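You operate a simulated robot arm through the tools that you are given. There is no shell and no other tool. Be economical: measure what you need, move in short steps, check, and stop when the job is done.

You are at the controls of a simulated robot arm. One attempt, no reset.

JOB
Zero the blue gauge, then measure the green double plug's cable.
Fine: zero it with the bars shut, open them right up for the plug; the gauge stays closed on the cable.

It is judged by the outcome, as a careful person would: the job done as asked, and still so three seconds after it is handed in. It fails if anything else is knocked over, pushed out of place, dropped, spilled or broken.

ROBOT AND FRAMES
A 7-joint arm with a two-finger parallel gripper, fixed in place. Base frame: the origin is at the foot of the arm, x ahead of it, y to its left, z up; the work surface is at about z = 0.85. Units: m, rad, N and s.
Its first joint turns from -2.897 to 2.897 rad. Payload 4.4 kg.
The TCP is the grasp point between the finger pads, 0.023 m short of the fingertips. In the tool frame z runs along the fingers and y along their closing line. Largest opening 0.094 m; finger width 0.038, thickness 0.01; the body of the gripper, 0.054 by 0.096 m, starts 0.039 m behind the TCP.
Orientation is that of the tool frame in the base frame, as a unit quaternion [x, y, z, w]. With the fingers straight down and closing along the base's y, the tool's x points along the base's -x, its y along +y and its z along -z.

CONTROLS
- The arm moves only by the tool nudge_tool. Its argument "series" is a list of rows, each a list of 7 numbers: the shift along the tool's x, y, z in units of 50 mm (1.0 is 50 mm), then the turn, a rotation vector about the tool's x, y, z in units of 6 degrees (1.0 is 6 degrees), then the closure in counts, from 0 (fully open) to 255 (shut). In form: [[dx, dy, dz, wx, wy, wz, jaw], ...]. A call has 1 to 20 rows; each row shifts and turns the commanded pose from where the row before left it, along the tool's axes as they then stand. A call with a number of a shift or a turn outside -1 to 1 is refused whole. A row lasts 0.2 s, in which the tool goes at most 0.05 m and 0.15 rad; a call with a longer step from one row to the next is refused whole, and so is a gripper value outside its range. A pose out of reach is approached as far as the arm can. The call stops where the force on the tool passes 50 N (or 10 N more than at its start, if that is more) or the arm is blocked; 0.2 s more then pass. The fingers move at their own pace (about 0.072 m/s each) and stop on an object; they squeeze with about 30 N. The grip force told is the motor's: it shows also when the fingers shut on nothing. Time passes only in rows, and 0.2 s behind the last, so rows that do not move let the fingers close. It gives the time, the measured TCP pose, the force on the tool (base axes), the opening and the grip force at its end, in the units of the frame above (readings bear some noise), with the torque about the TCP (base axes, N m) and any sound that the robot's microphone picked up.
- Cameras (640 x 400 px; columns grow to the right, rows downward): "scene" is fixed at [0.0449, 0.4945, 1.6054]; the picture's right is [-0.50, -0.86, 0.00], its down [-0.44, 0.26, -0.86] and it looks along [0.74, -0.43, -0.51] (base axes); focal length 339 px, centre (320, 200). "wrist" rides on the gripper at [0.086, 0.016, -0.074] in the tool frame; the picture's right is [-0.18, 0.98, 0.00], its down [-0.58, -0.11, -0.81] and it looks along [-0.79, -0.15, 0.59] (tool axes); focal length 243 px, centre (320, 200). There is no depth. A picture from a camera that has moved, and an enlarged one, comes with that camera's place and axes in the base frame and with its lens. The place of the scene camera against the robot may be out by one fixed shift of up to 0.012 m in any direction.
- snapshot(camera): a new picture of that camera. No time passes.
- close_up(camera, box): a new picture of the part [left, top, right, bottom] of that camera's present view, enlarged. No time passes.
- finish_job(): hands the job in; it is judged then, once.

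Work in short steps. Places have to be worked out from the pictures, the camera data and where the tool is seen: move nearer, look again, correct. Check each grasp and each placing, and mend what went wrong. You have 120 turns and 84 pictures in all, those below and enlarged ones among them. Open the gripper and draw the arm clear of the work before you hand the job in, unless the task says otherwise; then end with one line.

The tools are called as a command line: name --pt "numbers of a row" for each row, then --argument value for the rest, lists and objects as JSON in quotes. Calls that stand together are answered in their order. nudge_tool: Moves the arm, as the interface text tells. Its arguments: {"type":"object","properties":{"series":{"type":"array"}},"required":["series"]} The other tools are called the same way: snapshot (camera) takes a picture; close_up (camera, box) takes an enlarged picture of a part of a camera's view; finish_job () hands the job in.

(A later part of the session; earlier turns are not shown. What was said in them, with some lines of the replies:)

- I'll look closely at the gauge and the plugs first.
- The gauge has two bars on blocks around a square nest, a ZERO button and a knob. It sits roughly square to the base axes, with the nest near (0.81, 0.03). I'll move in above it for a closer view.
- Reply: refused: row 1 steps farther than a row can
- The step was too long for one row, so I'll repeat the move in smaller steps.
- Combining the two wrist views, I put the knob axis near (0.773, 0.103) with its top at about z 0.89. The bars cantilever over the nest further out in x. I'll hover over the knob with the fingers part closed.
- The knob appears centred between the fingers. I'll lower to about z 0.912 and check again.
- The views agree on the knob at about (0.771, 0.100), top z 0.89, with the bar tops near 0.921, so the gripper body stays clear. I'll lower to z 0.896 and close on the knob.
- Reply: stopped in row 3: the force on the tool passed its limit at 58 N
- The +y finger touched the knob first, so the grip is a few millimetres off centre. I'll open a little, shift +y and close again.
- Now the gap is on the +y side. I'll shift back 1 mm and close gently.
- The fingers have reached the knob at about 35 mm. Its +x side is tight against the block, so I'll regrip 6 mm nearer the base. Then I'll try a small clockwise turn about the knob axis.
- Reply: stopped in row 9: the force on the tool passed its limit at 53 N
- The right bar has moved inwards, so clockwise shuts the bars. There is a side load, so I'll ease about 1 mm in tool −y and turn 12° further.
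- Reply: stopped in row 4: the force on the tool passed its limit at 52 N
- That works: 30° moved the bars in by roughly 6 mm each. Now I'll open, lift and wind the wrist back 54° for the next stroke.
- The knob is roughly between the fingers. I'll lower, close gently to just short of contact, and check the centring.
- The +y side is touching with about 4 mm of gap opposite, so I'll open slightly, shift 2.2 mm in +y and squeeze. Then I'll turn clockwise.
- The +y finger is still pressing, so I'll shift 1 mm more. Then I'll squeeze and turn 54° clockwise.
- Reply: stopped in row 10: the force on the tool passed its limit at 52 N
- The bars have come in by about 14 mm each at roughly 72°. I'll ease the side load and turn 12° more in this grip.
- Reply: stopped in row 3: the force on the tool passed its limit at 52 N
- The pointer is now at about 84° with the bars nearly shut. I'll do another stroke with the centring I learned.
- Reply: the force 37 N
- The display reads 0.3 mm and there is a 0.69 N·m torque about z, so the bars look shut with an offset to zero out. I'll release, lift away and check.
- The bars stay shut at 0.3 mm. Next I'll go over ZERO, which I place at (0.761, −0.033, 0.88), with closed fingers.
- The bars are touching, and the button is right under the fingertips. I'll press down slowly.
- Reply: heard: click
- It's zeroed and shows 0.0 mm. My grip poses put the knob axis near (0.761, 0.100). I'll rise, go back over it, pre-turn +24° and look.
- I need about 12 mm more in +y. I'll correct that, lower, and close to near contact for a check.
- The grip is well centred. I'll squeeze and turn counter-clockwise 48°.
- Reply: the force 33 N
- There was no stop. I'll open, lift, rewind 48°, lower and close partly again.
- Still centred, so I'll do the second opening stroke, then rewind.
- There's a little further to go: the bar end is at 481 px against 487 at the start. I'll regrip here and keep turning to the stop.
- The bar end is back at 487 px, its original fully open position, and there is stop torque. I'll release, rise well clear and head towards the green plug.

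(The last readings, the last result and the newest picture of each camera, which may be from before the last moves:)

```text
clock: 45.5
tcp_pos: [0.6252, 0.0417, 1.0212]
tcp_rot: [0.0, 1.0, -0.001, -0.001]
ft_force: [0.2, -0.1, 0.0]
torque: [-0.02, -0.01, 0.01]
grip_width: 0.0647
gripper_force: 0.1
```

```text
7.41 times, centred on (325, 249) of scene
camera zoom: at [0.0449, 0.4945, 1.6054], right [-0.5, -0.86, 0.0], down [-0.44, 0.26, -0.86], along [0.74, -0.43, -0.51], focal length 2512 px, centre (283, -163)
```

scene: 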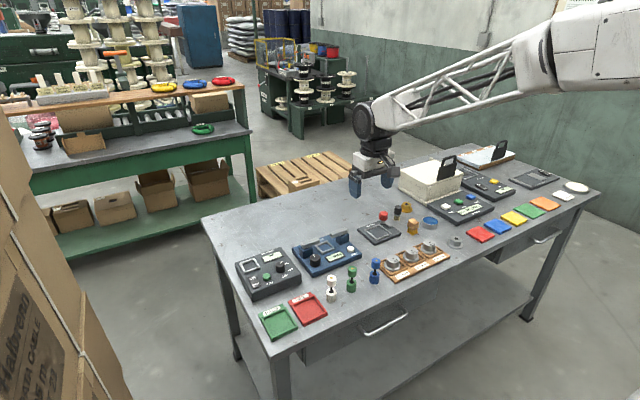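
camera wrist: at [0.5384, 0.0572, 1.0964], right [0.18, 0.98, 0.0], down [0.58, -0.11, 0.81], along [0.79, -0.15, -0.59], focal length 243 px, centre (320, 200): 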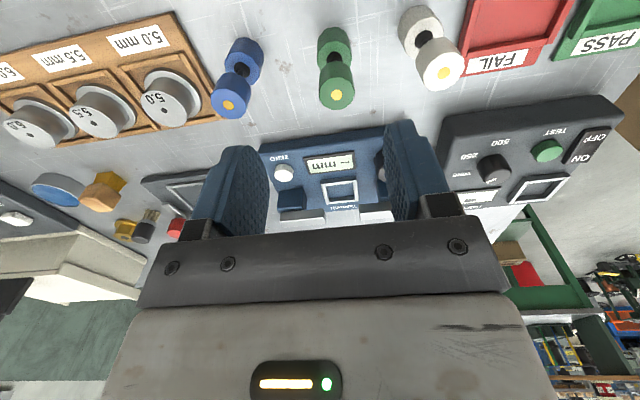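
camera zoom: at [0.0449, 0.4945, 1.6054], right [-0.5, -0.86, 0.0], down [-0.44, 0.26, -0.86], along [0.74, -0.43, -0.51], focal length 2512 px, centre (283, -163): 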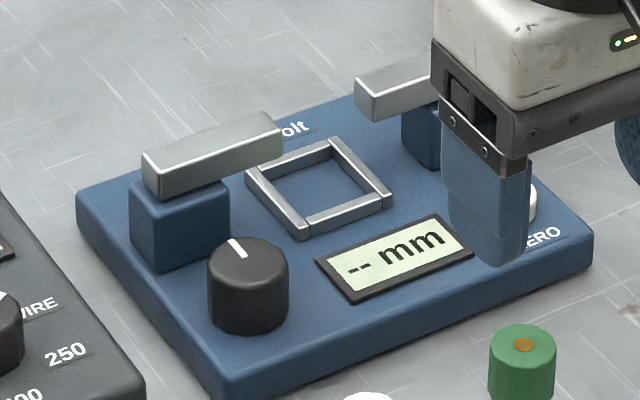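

The gauge is fully open. I put the green plug at about (0.634, 0.0515) with its top near z 0.934. I'll hover above it to refine that.

nudge_tool --pt "-0.17 0.2 0.2 0 0 0 100" --pt "0 0 0.5 0 0 0 100" --pt "0 0 0 0 0 0 100"

snapshot --camera "wrist"

```text
clock: 46.3
tcp_pos: [0.634, 0.0517, 0.9847]
tcp_rot: [0.0, 1.0, -0.001, 0.0]
ft_force: [0.8, 0.3, -0.3]
torque: [0.0, -0.01, 0.01]
grip_width: 0.0571
gripper_force: 0.1
```

```text
44 pictures are left
camera wrist: at [0.5476, 0.0666, 1.0601], right [0.18, 0.98, 0.0], down [0.58, -0.11, 0.81], along [0.79, -0.15, -0.59], focal length 243 px, centre (320, 200)
```

wrist: 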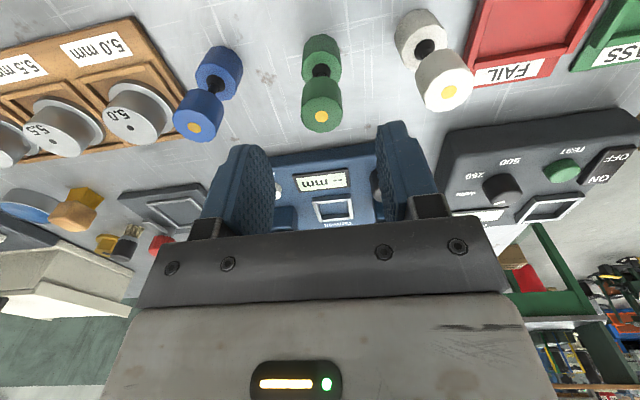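

I'll lower until the tips are near the plug top and check the alignment.

nudge_tool --pt "0 -0.01 0.4 0 0 0 100" --pt "0 0 0.1 0 0 0 100" --pt "0 0 0 0 0 0 100"

close_up --camera "wrist" --box '[200, 50, 440, 220]'

close_up --camera "scene" --box '[310, 240, 400, 300]'

```text
clock: 47.1
tcp_pos: [0.633, 0.051, 0.9628]
tcp_rot: [0.0, 1.0, -0.001, -0.001]
ft_force: [0.0, 0.2, 0.0]
torque: [-0.01, 0.02, 0.02]
grip_width: 0.057
gripper_force: 0.1
```

```text
2.35 times, centred on (320, 135) of wrist
camera zoom: at [0.5471, 0.0666, 1.0367], right [0.18, 0.98, 0.0], down [0.58, -0.11, 0.81], along [0.79, -0.15, -0.59], focal length 571 px, centre (320, 353)
```

zoom: 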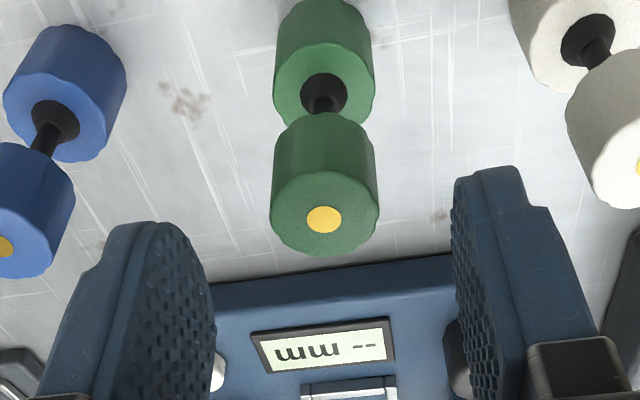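

```text
6.67 times, centred on (355, 270) of scene
camera zoom: at [0.0449, 0.4945, 1.6054], right [-0.5, -0.86, 0.0], down [-0.44, 0.26, -0.86], along [0.74, -0.43, -0.51], focal length 2261 px, centre (87, -267)
```

zoom: 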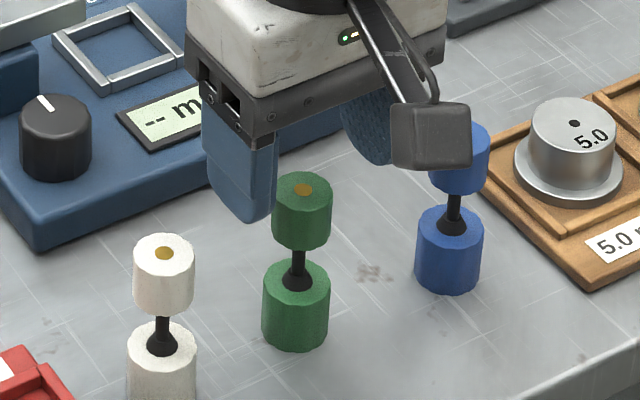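

The plug is centred in y, and my best estimate is x ≈ 0.636 with its top at about 0.933. The fingers pass well clear on both sides, so I'll lower to z 0.938 and look before closing.

nudge_tool --pt "-0.05 0.01 0.25 0 0 0 100" --pt "0 0 0.25 0 0 0 100" --pt "0 0 0 0 0 0 140" --pt "0 0 0 0 0 0 140"

close_up --camera "wrist" --box '[200, 50, 440, 220]'

close_up --camera "scene" --box '[310, 240, 400, 300]'

```text
clock: 48.1
tcp_pos: [0.6361, 0.0505, 0.9361]
tcp_rot: [0.0, 1.0, -0.001, -0.001]
ft_force: [-0.4, 0.2, 0.4]
torque: [0.0, 0.0, 0.0]
grip_width: 0.0425
gripper_force: 0.0
```

```text
2.35 times, centred on (320, 135) of wrist
camera zoom: at [0.5505, 0.0664, 1.011], right [0.18, 0.98, 0.0], down [0.58, -0.11, 0.81], along [0.79, -0.15, -0.59], focal length 571 px, centre (320, 353)
```

zoom: 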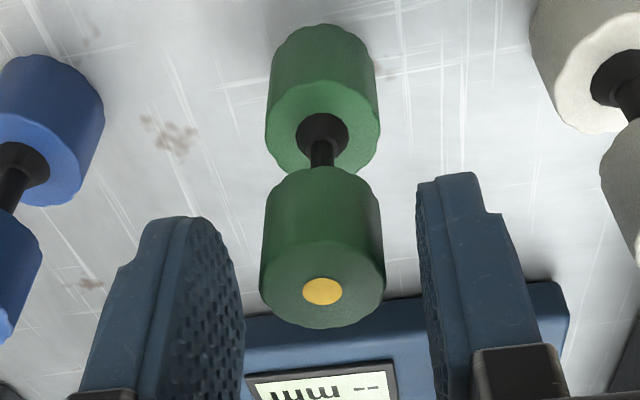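

```text
6.67 times, centred on (355, 270) of scene
camera zoom: at [0.0449, 0.4945, 1.6054], right [-0.5, -0.86, 0.0], down [-0.44, 0.26, -0.86], along [0.74, -0.43, -0.51], focal length 2261 px, centre (87, -267)
```

zoom: 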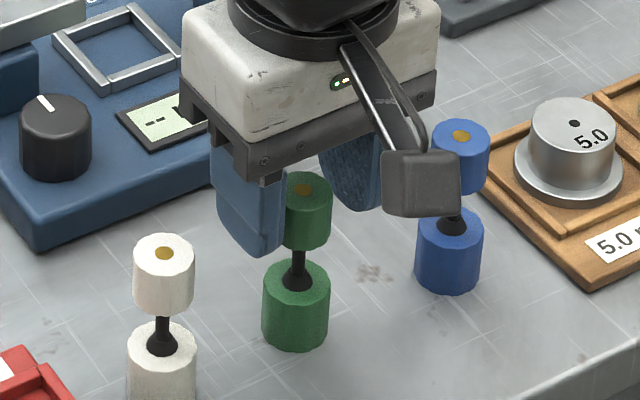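

The top face centre is about (0.637, 0.050, 0.93). I'll make a small centring shift and grip the upper cylinder.

nudge_tool --pt "-0.03 -0.02 0.02 0 0 0 140" --pt "0 0 0 0 0 0 160" --pt "0 0 0 0 0 0 170" --pt "0 0 0 0 0 0 180" --pt "0 0 0 0 0 0 190" --pt "0 0 0 0 0 0 200" --pt "0 0 0 0 0 0 200"

close_up --camera "wrist" --box '[200, 50, 440, 220]'

```text
clock: 49.7
tcp_pos: [0.6386, 0.0492, 0.9358]
tcp_rot: [0.0, 1.0, -0.001, -0.001]
ft_force: [-0.7, -0.5, 2.0]
torque: [0.0, -0.03, -0.02]
grip_width: 0.0246
gripper_force: 29.5
```

```text
2.35 times, centred on (320, 135) of wrist
camera zoom: at [0.5519, 0.0657, 1.0101], right [0.18, 0.98, 0.0], down [0.58, -0.11, 0.81], along [0.79, -0.15, -0.59], focal length 571 px, centre (320, 353)
```

zoom: 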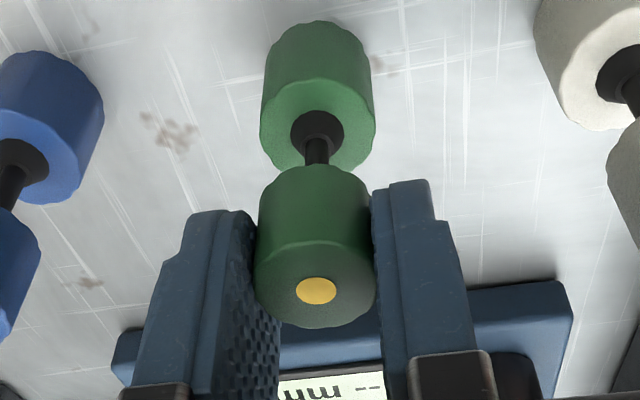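

The grip holds at 24.6 mm and 30 N. I'll lift 90 mm straight up and check the plug.

nudge_tool --pt "0 0 -0.3 0 0 0 200" --pt "0 0 -0.5 0 0 0 200" --pt "0 0 -0.5 0 0 0 200" --pt "0 0 -0.5 0 0 0 200" --pt "0 0 -0.2 0 0 0 200" --pt "0 0 0 0 0 0 200"

snapshot --camera "wrist"

snapshot --camera "scene"

```text
clock: 51.1
tcp_pos: [0.6381, 0.0503, 1.0346]
tcp_rot: [0.0, 1.0, -0.001, -0.001]
ft_force: [-0.1, 0.1, -1.6]
torque: [0.0, 0.02, -0.05]
grip_width: 0.0245
gripper_force: 29.6
```

```text
38 pictures are left
camera wrist: at [0.5517, 0.0668, 1.1099], right [0.18, 0.98, 0.0], down [0.58, -0.11, 0.81], along [0.79, -0.15, -0.59], focal length 243 px, centre (320, 200)
```

wrist: 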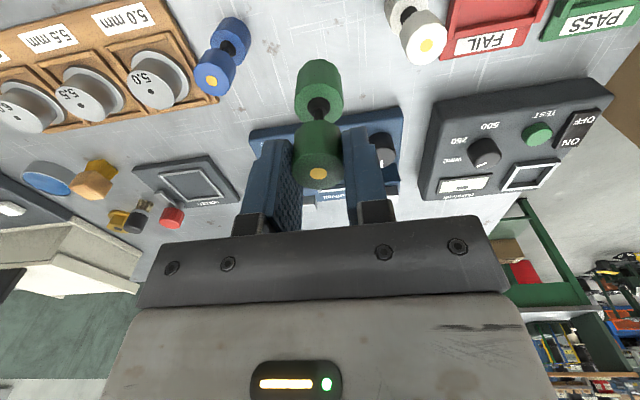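

```text
37 pictures are left
```

scene: 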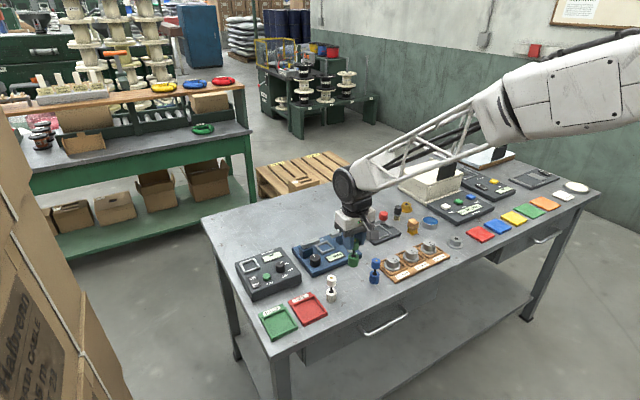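

The plug is held straight. I'll carry it over the nest at (0.816, 0.034), with its bottom at about 0.95, above the bars.

nudge_tool --pt "-0.5 -0.04 0 0 0 0 200" --pt "-0.5 -0.04 0 0 0 0 200" --pt "-0.5 -0.04 0 0 0 0 200" --pt "-0.5 -0.05 0 0 0 0 200" --pt "-0.5 -0.05 0 0 0 0 200" --pt "-0.5 -0.05 0 0 0 0 200" --pt "-0.4 -0.05 0 0 0 0 200" --pt "-0.16 0 0 0 0 0 200" --pt "0 0 0 0 0 0 200"

snapshot --camera "wrist"

close_up --camera "scene" --box '[285, 202, 365, 276]'

```text
clock: 53.1
tcp_pos: [0.8162, 0.0352, 1.0339]
tcp_rot: [0.001, 1.0, 0.0, -0.001]
ft_force: [0.1, 0.4, -2.0]
torque: [-0.02, -0.03, 0.01]
grip_width: 0.0247
gripper_force: 29.6
```

```text
36 pictures are left
camera wrist: at [0.7293, 0.0507, 1.1088], right [0.18, 0.98, 0.0], down [0.58, -0.11, 0.81], along [0.79, -0.15, -0.59], focal length 243 px, centre (320, 200)
```

wrist: 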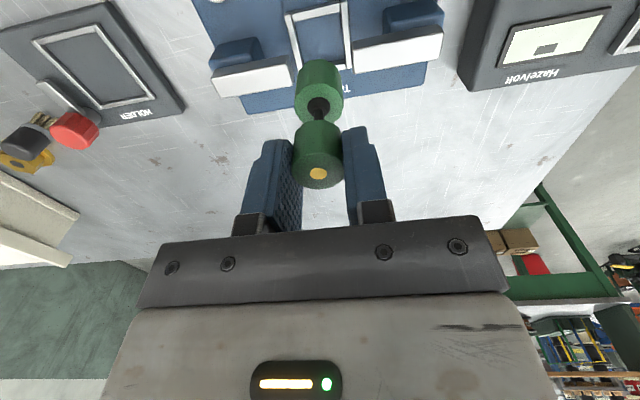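

```text
5.41 times, centred on (325, 239) of scene
camera zoom: at [0.0449, 0.4945, 1.6054], right [-0.5, -0.86, 0.0], down [-0.44, 0.26, -0.86], along [0.74, -0.43, -0.51], focal length 1833 px, centre (293, -11)
```

zoom: 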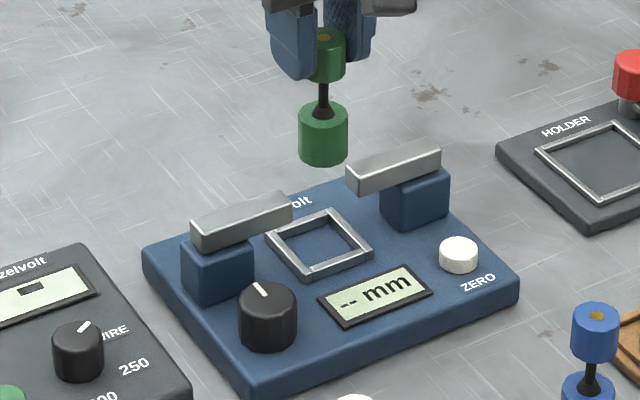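

The nest centre works out at (0.8155, 0.034), matching the plug's position. I'll lower between the bars and check before setting it down.

nudge_tool --pt "0 -0.02 0.4 0 0 0 200" --pt "0 0 0.4 0 0 0 200" --pt "0 0 0.4 0 0 0 200" --pt "0 0 0 0 0 0 200"

close_up --camera "wrist" --box '[200, 20, 440, 220]'

close_up --camera "scene" --box '[285, 222, 365, 276]'

```text
clock: 54.1
tcp_pos: [0.8159, 0.0329, 0.9723]
tcp_rot: [0.0, 1.0, -0.001, -0.001]
ft_force: [1.0, 0.3, -0.9]
torque: [0.04, 0.01, 0.0]
grip_width: 0.0247
gripper_force: 29.9
```

```text
2.00 times, centred on (320, 120) of wrist
camera zoom: at [0.7293, 0.0492, 1.0482], right [0.18, 0.98, 0.0], down [0.58, -0.11, 0.81], along [0.79, -0.15, -0.59], focal length 485 px, centre (320, 360)
```

zoom: 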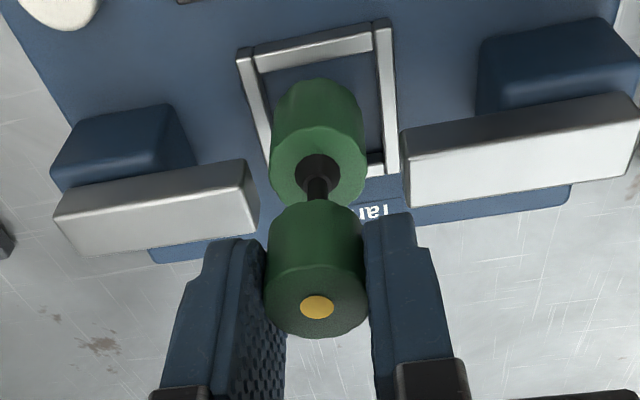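

```text
7.41 times, centred on (325, 249) of scene
camera zoom: at [0.0449, 0.4945, 1.6054], right [-0.5, -0.86, 0.0], down [-0.44, 0.26, -0.86], along [0.74, -0.43, -0.51], focal length 2512 px, centre (283, -163)
```

zoom: 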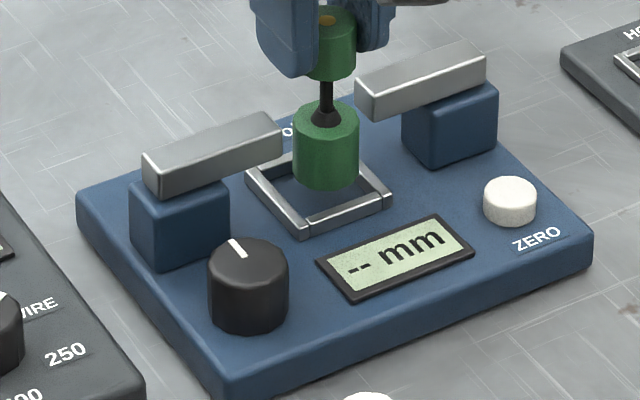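

It's well centred between the bars and over the nest. I'll lower slowly until it touches.

nudge_tool --pt "0 0.03 0.16 0 0 0 200" --pt "0 0 0.06 0 0 0 200" --pt "0 0 0.04 0 0 0 200" --pt "0 0 0.04 0 0 0 200" --pt "0 0 0.0 0 0 0 200"

close_up --camera "scene" --box '[285, 222, 365, 276]'

close_up --camera "wrist" --box '[200, 20, 440, 220]'

```text
clock: 55.3
tcp_pos: [0.8157, 0.0354, 0.959]
tcp_rot: [-0.001, 1.0, -0.001, -0.001]
ft_force: [0.1, -0.5, -1.5]
torque: [0.01, -0.03, 0.03]
grip_width: 0.0249
gripper_force: 30.2
```

```text
7.41 times, centred on (325, 249) of scene
camera zoom: at [0.0449, 0.4945, 1.6054], right [-0.5, -0.86, 0.0], down [-0.44, 0.26, -0.86], along [0.74, -0.43, -0.51], focal length 2512 px, centre (283, -163)
```

zoom: 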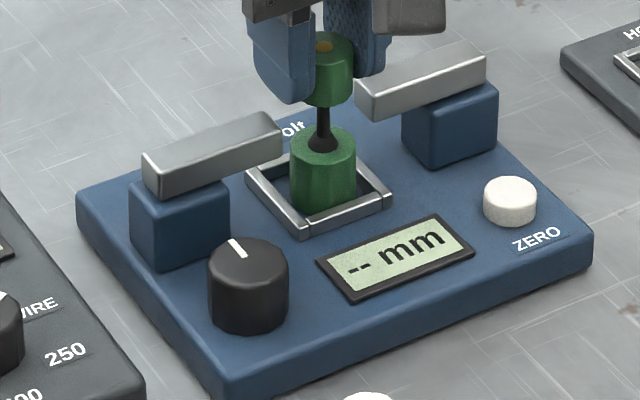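

```text
2.00 times, centred on (320, 120) of wrist
camera zoom: at [0.7294, 0.0506, 1.0346], right [0.18, 0.98, 0.0], down [0.58, -0.11, 0.81], along [0.79, -0.15, -0.59], focal length 485 px, centre (320, 360)
```

zoom: 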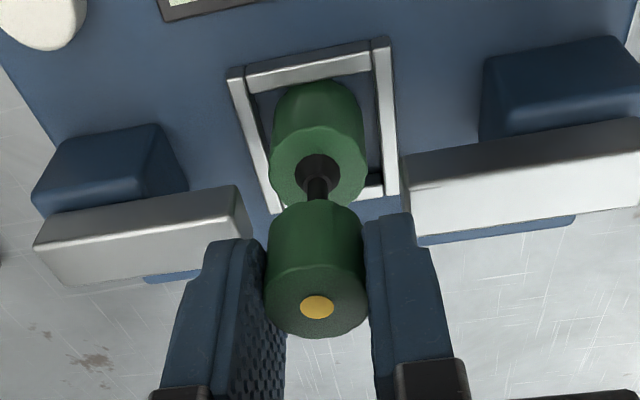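

The plug sits a few millimetres toward the near side of the nest. I'll shift +5 mm in x, lower until it seats, and check.

nudge_tool --pt "-0.1 0 0 0 0 0 200" --pt "0 0 0.04 0 0 0 200" --pt "0 0 0.04 0 0 0 200" --pt "0 0 0.0 0 0 0 200"

close_up --camera "scene" --box '[285, 222, 365, 276]'

close_up --camera "wrist" --box '[200, 20, 440, 220]'

```text
clock: 56.3
tcp_pos: [0.8215, 0.033, 0.957]
tcp_rot: [0.001, 1.0, -0.001, 0.0]
ft_force: [2.4, 2.3, 24.4]
torque: [0.15, -0.19, 0.01]
grip_width: 0.025
gripper_force: 30.0
```

```text
7.41 times, centred on (325, 249) of scene
camera zoom: at [0.0449, 0.4945, 1.6054], right [-0.5, -0.86, 0.0], down [-0.44, 0.26, -0.86], along [0.74, -0.43, -0.51], focal length 2512 px, centre (283, -163)
```

zoom: 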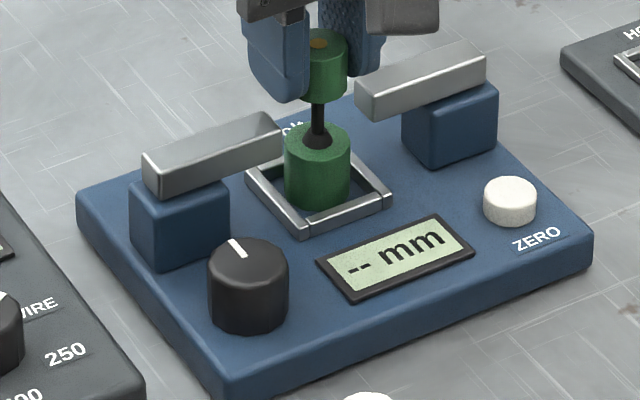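

```text
2.00 times, centred on (320, 120) of wrist
camera zoom: at [0.7347, 0.0501, 1.0312], right [0.18, 0.98, 0.0], down [0.58, -0.11, 0.81], along [0.79, -0.15, -0.59], focal length 485 px, centre (320, 360)
```

zoom: 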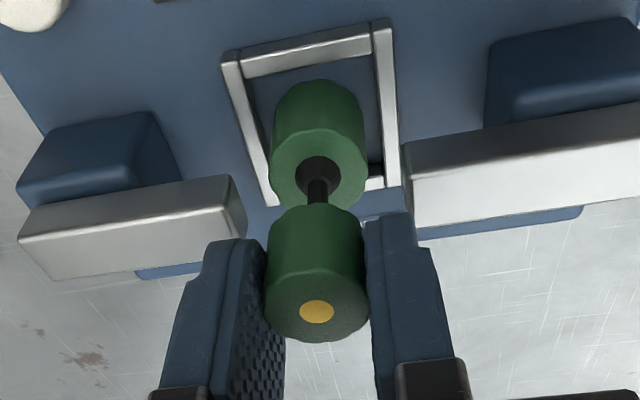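

The plug touched down at 24 N with its bottom at about z 0.871, inside the frame with gaps all round. I'll relieve the load, open, and check that it stands.

nudge_tool --pt "0 0 -0.04 0 0 0 200" --pt "0 0 0 0 0 0 190" --pt "0 0 0 0 0 0 175" --pt "0 0 0 0 0 0 150" --pt "0 0 0 0 0 0 130" --pt "0 0 0 0 0 0 110"

close_up --camera "wrist" --box '[200, 20, 440, 220]'

close_up --camera "scene" --box '[285, 222, 365, 276]'

```text
clock: 57.7
tcp_pos: [0.8214, 0.0334, 0.9578]
tcp_rot: [0.0, 1.0, -0.001, -0.001]
ft_force: [0.6, 0.3, 0.0]
torque: [-0.01, 0.0, -0.03]
grip_width: 0.0533
gripper_force: 0.0
```

```text
2.00 times, centred on (320, 120) of wrist
camera zoom: at [0.7342, 0.05, 1.0322], right [0.18, 0.98, 0.0], down [0.58, -0.11, 0.81], along [0.79, -0.15, -0.59], focal length 485 px, centre (320, 360)
```

zoom: 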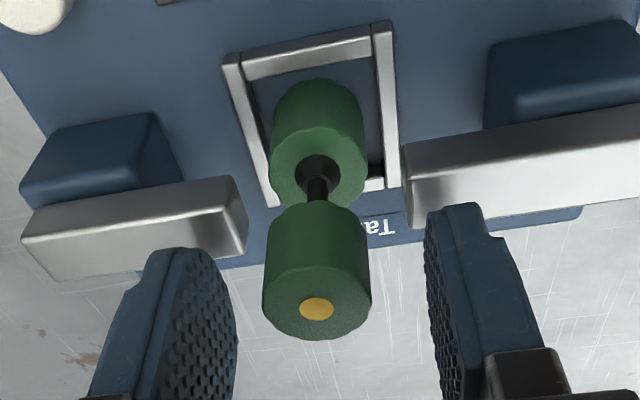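

```text
7.41 times, centred on (325, 249) of scene
camera zoom: at [0.0449, 0.4945, 1.6054], right [-0.5, -0.86, 0.0], down [-0.44, 0.26, -0.86], along [0.74, -0.43, -0.51], focal length 2512 px, centre (283, -163)
```

zoom: 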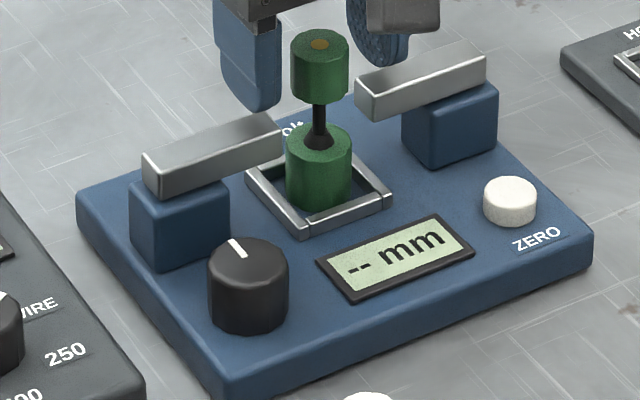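

The plug stands in the nest with its cable in line with the bars. I'll rise clear, go to the knob and wind the wrist back by 24°.

nudge_tool --pt "0 0 -0.3 0 0 0 110" --pt "0 0 -0.6 0 0 0 110" --pt "0 0 -0.8 0 0 0 110" --pt "0.4 0.4 0 0 0 0 110" --pt "0.4 0.5 0 0 0 0 120" --pt "0.41 0.45 0 0 0 0 125" --pt "0 0 0 0 0 -1 125" --pt "0 0 0 0 0 -1 125" --pt "0 0 0 0 0 -1 125" --pt "0 0 0 0 0 -1 125" --pt "0 0 0 0 0 0 125"

snapshot --camera "wrist"

```text
clock: 60.1
tcp_pos: [0.7608, 0.1024, 1.0428]
tcp_rot: [-0.208, 0.978, -0.001, -0.001]
ft_force: [0.2, 0.4, -0.1]
torque: [0.04, -0.01, 0.0]
grip_width: 0.0477
gripper_force: 0.0
```

```text
26 pictures are left
camera wrist: at [0.6747, 0.0818, 1.1175], right [-0.23, 0.97, 0.0], down [0.58, 0.14, 0.81], along [0.78, 0.19, -0.59], focal length 243 px, centre (320, 200)
```

wrist: 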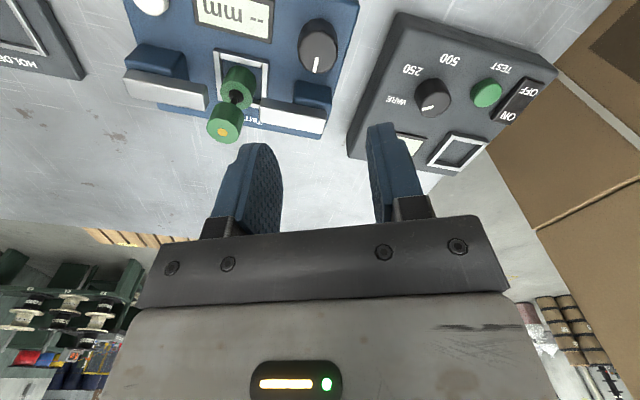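

The plug is still upright. I'll lower onto the knob and close to just short of contact.

nudge_tool --pt "0.01 -0.033 0.7 0 0 0 125" --pt "0 0 0.8 0 0 0 125" --pt "0 0 0.7 0 0 0 125" --pt "0 0 0.4 0 0 0 125" --pt "0 0 0.28 0 0 0 125" --pt "0 0 0 0 0 0 142" --pt "0 0 0 0 0 0 142"

close_up --camera "wrist" --box '[220, 80, 440, 220]'

```text
clock: 61.7
tcp_pos: [0.7608, 0.0996, 0.8972]
tcp_rot: [-0.208, 0.978, -0.002, -0.001]
ft_force: [0.3, -0.6, 0.5]
torque: [-0.01, -0.03, 0.0]
grip_width: 0.0417
gripper_force: 0.3
```

```text
2.86 times, centred on (330, 150) of wrist
camera zoom: at [0.6756, 0.08, 0.973], right [-0.23, 0.97, 0.0], down [0.58, 0.14, 0.81], along [0.78, 0.18, -0.59], focal length 693 px, centre (291, 343)
```

zoom: 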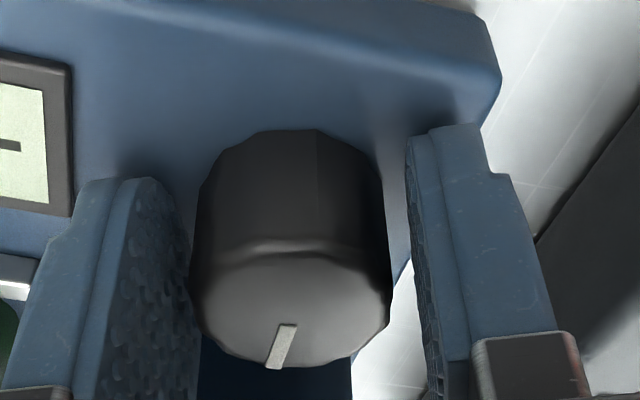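

That's centred well enough. I'll squeeze and turn clockwise 48°.

nudge_tool --pt "0 -0.012 0 0 0 0 154" --pt "0 0 0 0 0 0 166" --pt "0 0 0 0 0 0 178" --pt "0 0 0 0 0 1 180" --pt "0 0 0 0 0 1 180" --pt "0 0 0 0 0 1 180" --pt "0 0 0 0 0 1 180" --pt "0 0 0 0 0 1 180" --pt "0 0 0 0 0 1 180" --pt "0 0 0 0 0 1 180" --pt "0 0 0 0 0 1 180"

close_up --camera "scene" --box '[285, 222, 365, 276]'

```text
clock: 63.3
tcp_pos: [0.7609, 0.1007, 0.8971]
tcp_rot: [-0.012, 1.0, 0.0, 0.0]
ft_force: [2.9, 11.5, -4.8]
torque: [0.22, 0.03, 0.02]
grip_width: 0.0333
gripper_force: 45.0
stopped in row 7: the force on the tool passed its limit at 52 N (the readings are from after the stop); the commanded pose is now the measured one
```

```text
7.41 times, centred on (325, 249) of scene
camera zoom: at [0.0449, 0.4945, 1.6054], right [-0.5, -0.86, 0.0], down [-0.44, 0.26, -0.86], along [0.74, -0.43, -0.51], focal length 2512 px, centre (283, -163)
```

zoom: 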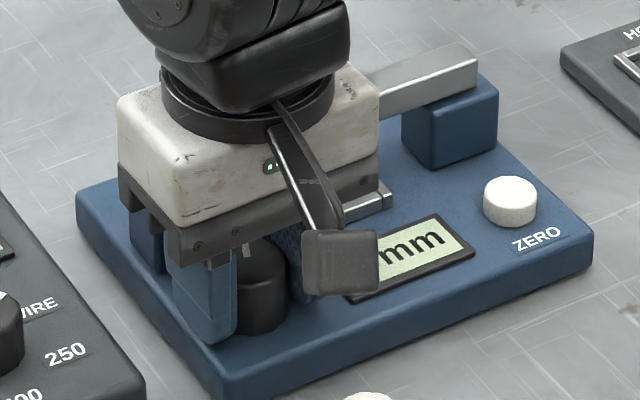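

It tripped on a side load, not the knob's stop. I'll ease +1 mm in y and continue turning.

nudge_tool --pt "0 0.02 0 0 0 0 178" --pt "0 0 0 0 0 1 178" --pt "0 0 0 0 0 1 178" --pt "0 0 0 0 0 1 178" --pt "0 0 0 0 0 1 178"

nudge_tool --pt "0 0 0 0 0 0 130" --pt "0 0 0 0 0 0 125" --pt "0 0 -0.8 0 0 0 125" --pt "0 0 0 0 0 -1 125" --pt "0 0 0 0 0 -1 125" --pt "0 0 0 0 0 -1 125" --pt "0 0 0 0 0 -1 125" --pt "0 0 0 0 0 -1 125" --pt "0 0 0 0 0 -1 125" --pt "0 0 0 0 0 -1 125" --pt "0 0 0 0 0 -1 125" --pt "0 0 0 0 0 0 125"

snapshot --camera "wrist"

```text
clock: 64.5
tcp_pos: [0.7612, 0.1028, 0.8975]
tcp_rot: [0.197, 0.98, -0.001, -0.001]
ft_force: [12.2, 9.9, -7.1]
torque: [0.39, -0.01, 0.04]
grip_width: 0.0335
gripper_force: 45.2
```

```text
clock: 67.1
tcp_pos: [0.7611, 0.1011, 0.9368]
tcp_rot: [-0.22, 0.975, 0.0, -0.001]
ft_force: [-1.1, 0.0, -0.1]
torque: [0.03, 0.02, -0.01]
grip_width: 0.048
gripper_force: 0.1
```

```text
23 pictures are left
camera wrist: at [0.6763, 0.0789, 1.0131], right [-0.26, 0.97, 0.0], down [0.57, 0.15, 0.81], along [0.78, 0.21, -0.59], focal length 243 px, centre (320, 200)
```

wrist: 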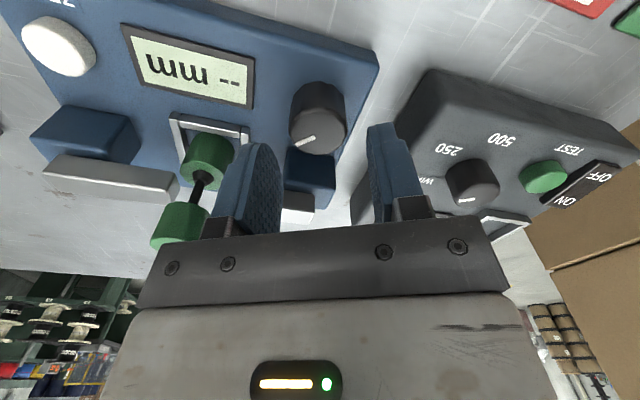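

The knob is at about 45°. I'll lower and make the second closing stroke.

nudge_tool --pt "0 0 0.4 0 0 0 125" --pt "0 0 0.38 0 0 0 125" --pt "0 0 0 0 0 0 142" --pt "0 0 0 0 0 0 154" --pt "0 0 0 0 0 0 166" --pt "0 0 0 0 0 0 178" --pt "0 0 0 0 0 1 180" --pt "0 0 0 0 0 1 180" --pt "0 0 0 0 0 1 180" --pt "0 0 0 0 0 1 180" --pt "0 0 0 0 0 1 180" --pt "0 0 0 0 0 1 180" --pt "0 0 0 0 0 1 180" --pt "0 0 0 0 0 1 180"

close_up --camera "scene" --box '[285, 222, 365, 276]'

```text
clock: 70.1
tcp_pos: [0.7613, 0.1023, 0.8977]
tcp_rot: [0.196, 0.981, -0.001, -0.001]
ft_force: [15.2, 4.9, -28.7]
torque: [0.21, -0.06, 0.01]
grip_width: 0.0335
gripper_force: 45.0
```

```text
7.41 times, centred on (325, 249) of scene
camera zoom: at [0.0449, 0.4945, 1.6054], right [-0.5, -0.86, 0.0], down [-0.44, 0.26, -0.86], along [0.74, -0.43, -0.51], focal length 2512 px, centre (283, -163)
```

zoom: 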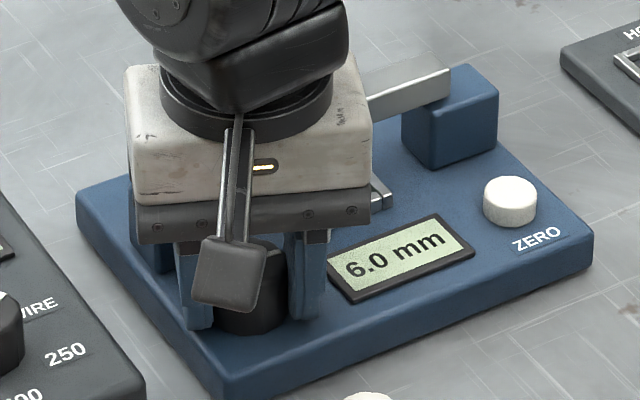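

It reads 6.0 mm. I'll check whether the bars are really on the cable by turning a little further and watching the torque.

nudge_tool --pt "0 0 0 0 0 0.5 180" --pt "0 0 0 0 0 0.5 180" --pt "0 0 0 0 0 0 180"

close_up --camera "scene" --box '[285, 222, 365, 276]'

```text
clock: 70.9
tcp_pos: [0.7607, 0.1018, 0.8986]
tcp_rot: [0.247, 0.969, -0.001, 0.0]
ft_force: [8.1, 26.1, -29.4]
torque: [0.49, -0.09, 0.44]
grip_width: 0.0336
gripper_force: 45.6
```

```text
7.41 times, centred on (325, 249) of scene
camera zoom: at [0.0449, 0.4945, 1.6054], right [-0.5, -0.86, 0.0], down [-0.44, 0.26, -0.86], along [0.74, -0.43, -0.51], focal length 2512 px, centre (283, -163)
```

zoom: 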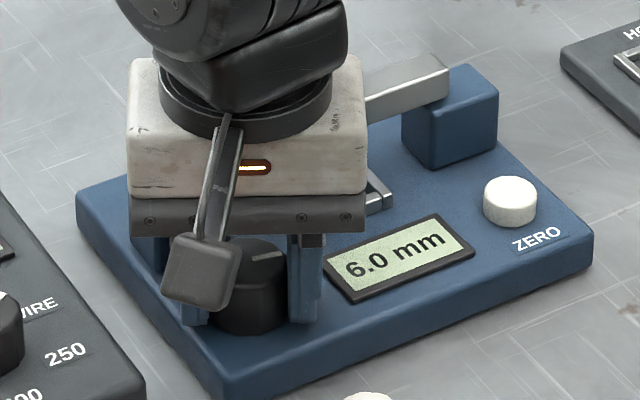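

The reading holds at 6.0 mm, the bar doesn't move and the torque has risen to 0.44 N·m, so it is closed on the cable. I'll release and rise clear.

nudge_tool --pt "0 0 0 0 0 0 150" --pt "0 0 0 0 0 0 125" --pt "0 0 0 0 0 0 120" --pt "0 0 -0.6 0 0 0 120" --pt "0 0 -0.9 0 0 0 100" --pt "0 0 -0.9 0 0 -1 60" --pt "0 0 -0.9 0 0 -1 0" --pt "0.7 0 0 0 0 -1 0" --pt "0.9 0 0 0 0 -1 0" --pt "0.9 0 0 0 0 0 0" --pt "0.9 0 0 0 0 0 0" --pt "0 0 0 0 0 0 0"

close_up --camera "scene" --box '[285, 222, 365, 276]'

snapshot --camera "scene"

```text
clock: 73.5
tcp_pos: [0.5958, 0.1275, 1.0653]
tcp_rot: [0.04, 0.999, -0.002, -0.001]
ft_force: [-0.8, -0.2, 0.4]
torque: [0.0, -0.02, -0.01]
grip_width: 0.0941
gripper_force: 0.1
```

```text
7.41 times, centred on (325, 249) of scene
camera zoom: at [0.0449, 0.4945, 1.6054], right [-0.5, -0.86, 0.0], down [-0.44, 0.26, -0.86], along [0.74, -0.43, -0.51], focal length 2512 px, centre (283, -163)
```

zoom: 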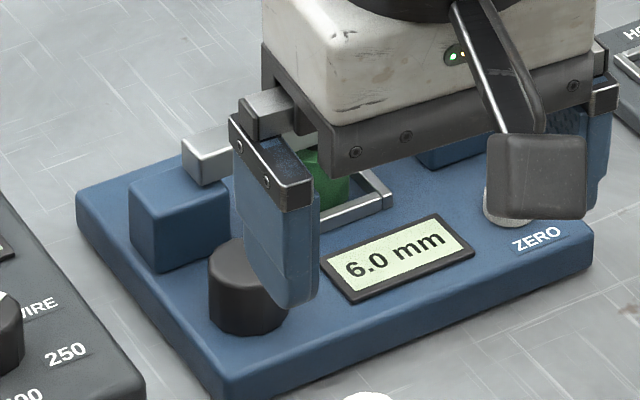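

```text
19 pictures are left
```

scene: 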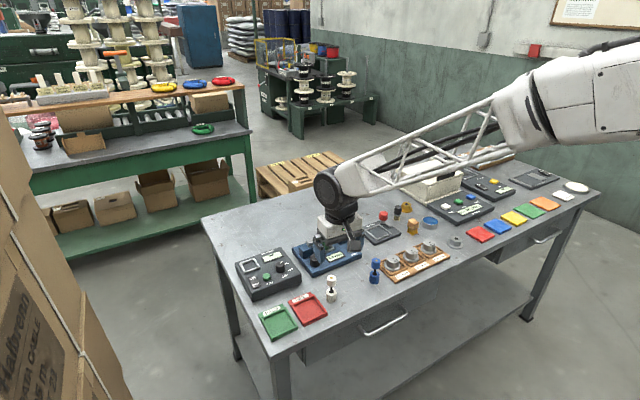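

The reading still holds. I'll raise the arm so I can see the plug and confirm.

nudge_tool --pt "0 0 -0.9 0 0 0 0" --pt "0 0 -0.9 0 0 0 0" --pt "0 -0.8 -0.5 0 0 0 0" --pt "0 -0.9 0 0 0 0 0" --pt "0 -0.9 0 0 0 0 0" --pt "0 0 0 0 0 0 0"

close_up --camera "scene" --box '[220, 200, 400, 345]'

snapshot --camera "wrist"

```text
clock: 74.9
tcp_pos: [0.5834, -0.0033, 1.1793]
tcp_rot: [0.04, 0.999, -0.001, 0.0]
ft_force: [0.7, -0.4, 0.9]
torque: [0.04, 0.0, -0.01]
grip_width: 0.0941
gripper_force: 0.0
```

```text
2.76 times, centred on (310, 272) of scene
camera zoom: at [0.0449, 0.4945, 1.6054], right [-0.5, -0.86, 0.0], down [-0.44, 0.26, -0.86], along [0.74, -0.43, -0.51], focal length 936 px, centre (348, 0)
```

zoom: 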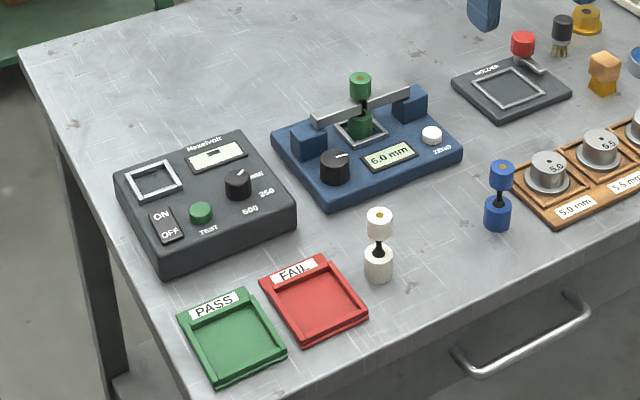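

```text
17 pictures are left
camera wrist: at [0.499, 0.0203, 1.2542], right [0.26, 0.97, 0.0], down [0.57, -0.15, 0.81], along [0.78, -0.21, -0.59], focal length 243 px, centre (320, 200)
```

wrist: 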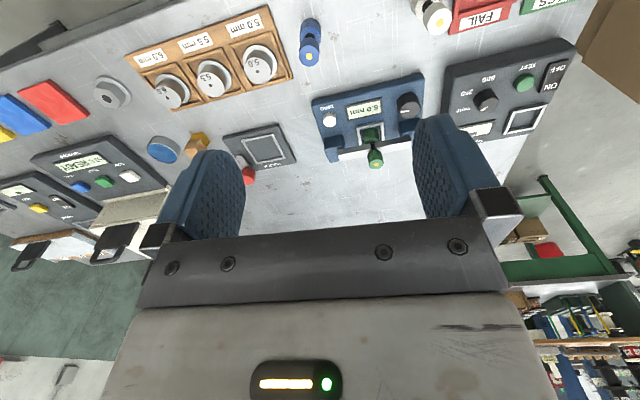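

The plug is upright, the bars are closed on its cable at 6.0 mm, and everything else is where it was. The arm is clear with the gripper open, so I'll hand the job in.

finish_job

```text
The job is handed in.
```

The blue gauge was zeroed with its bars shut (it had read 0.3 mm), and it is now closed on the green double plug's cable, reading 6.0 mm.
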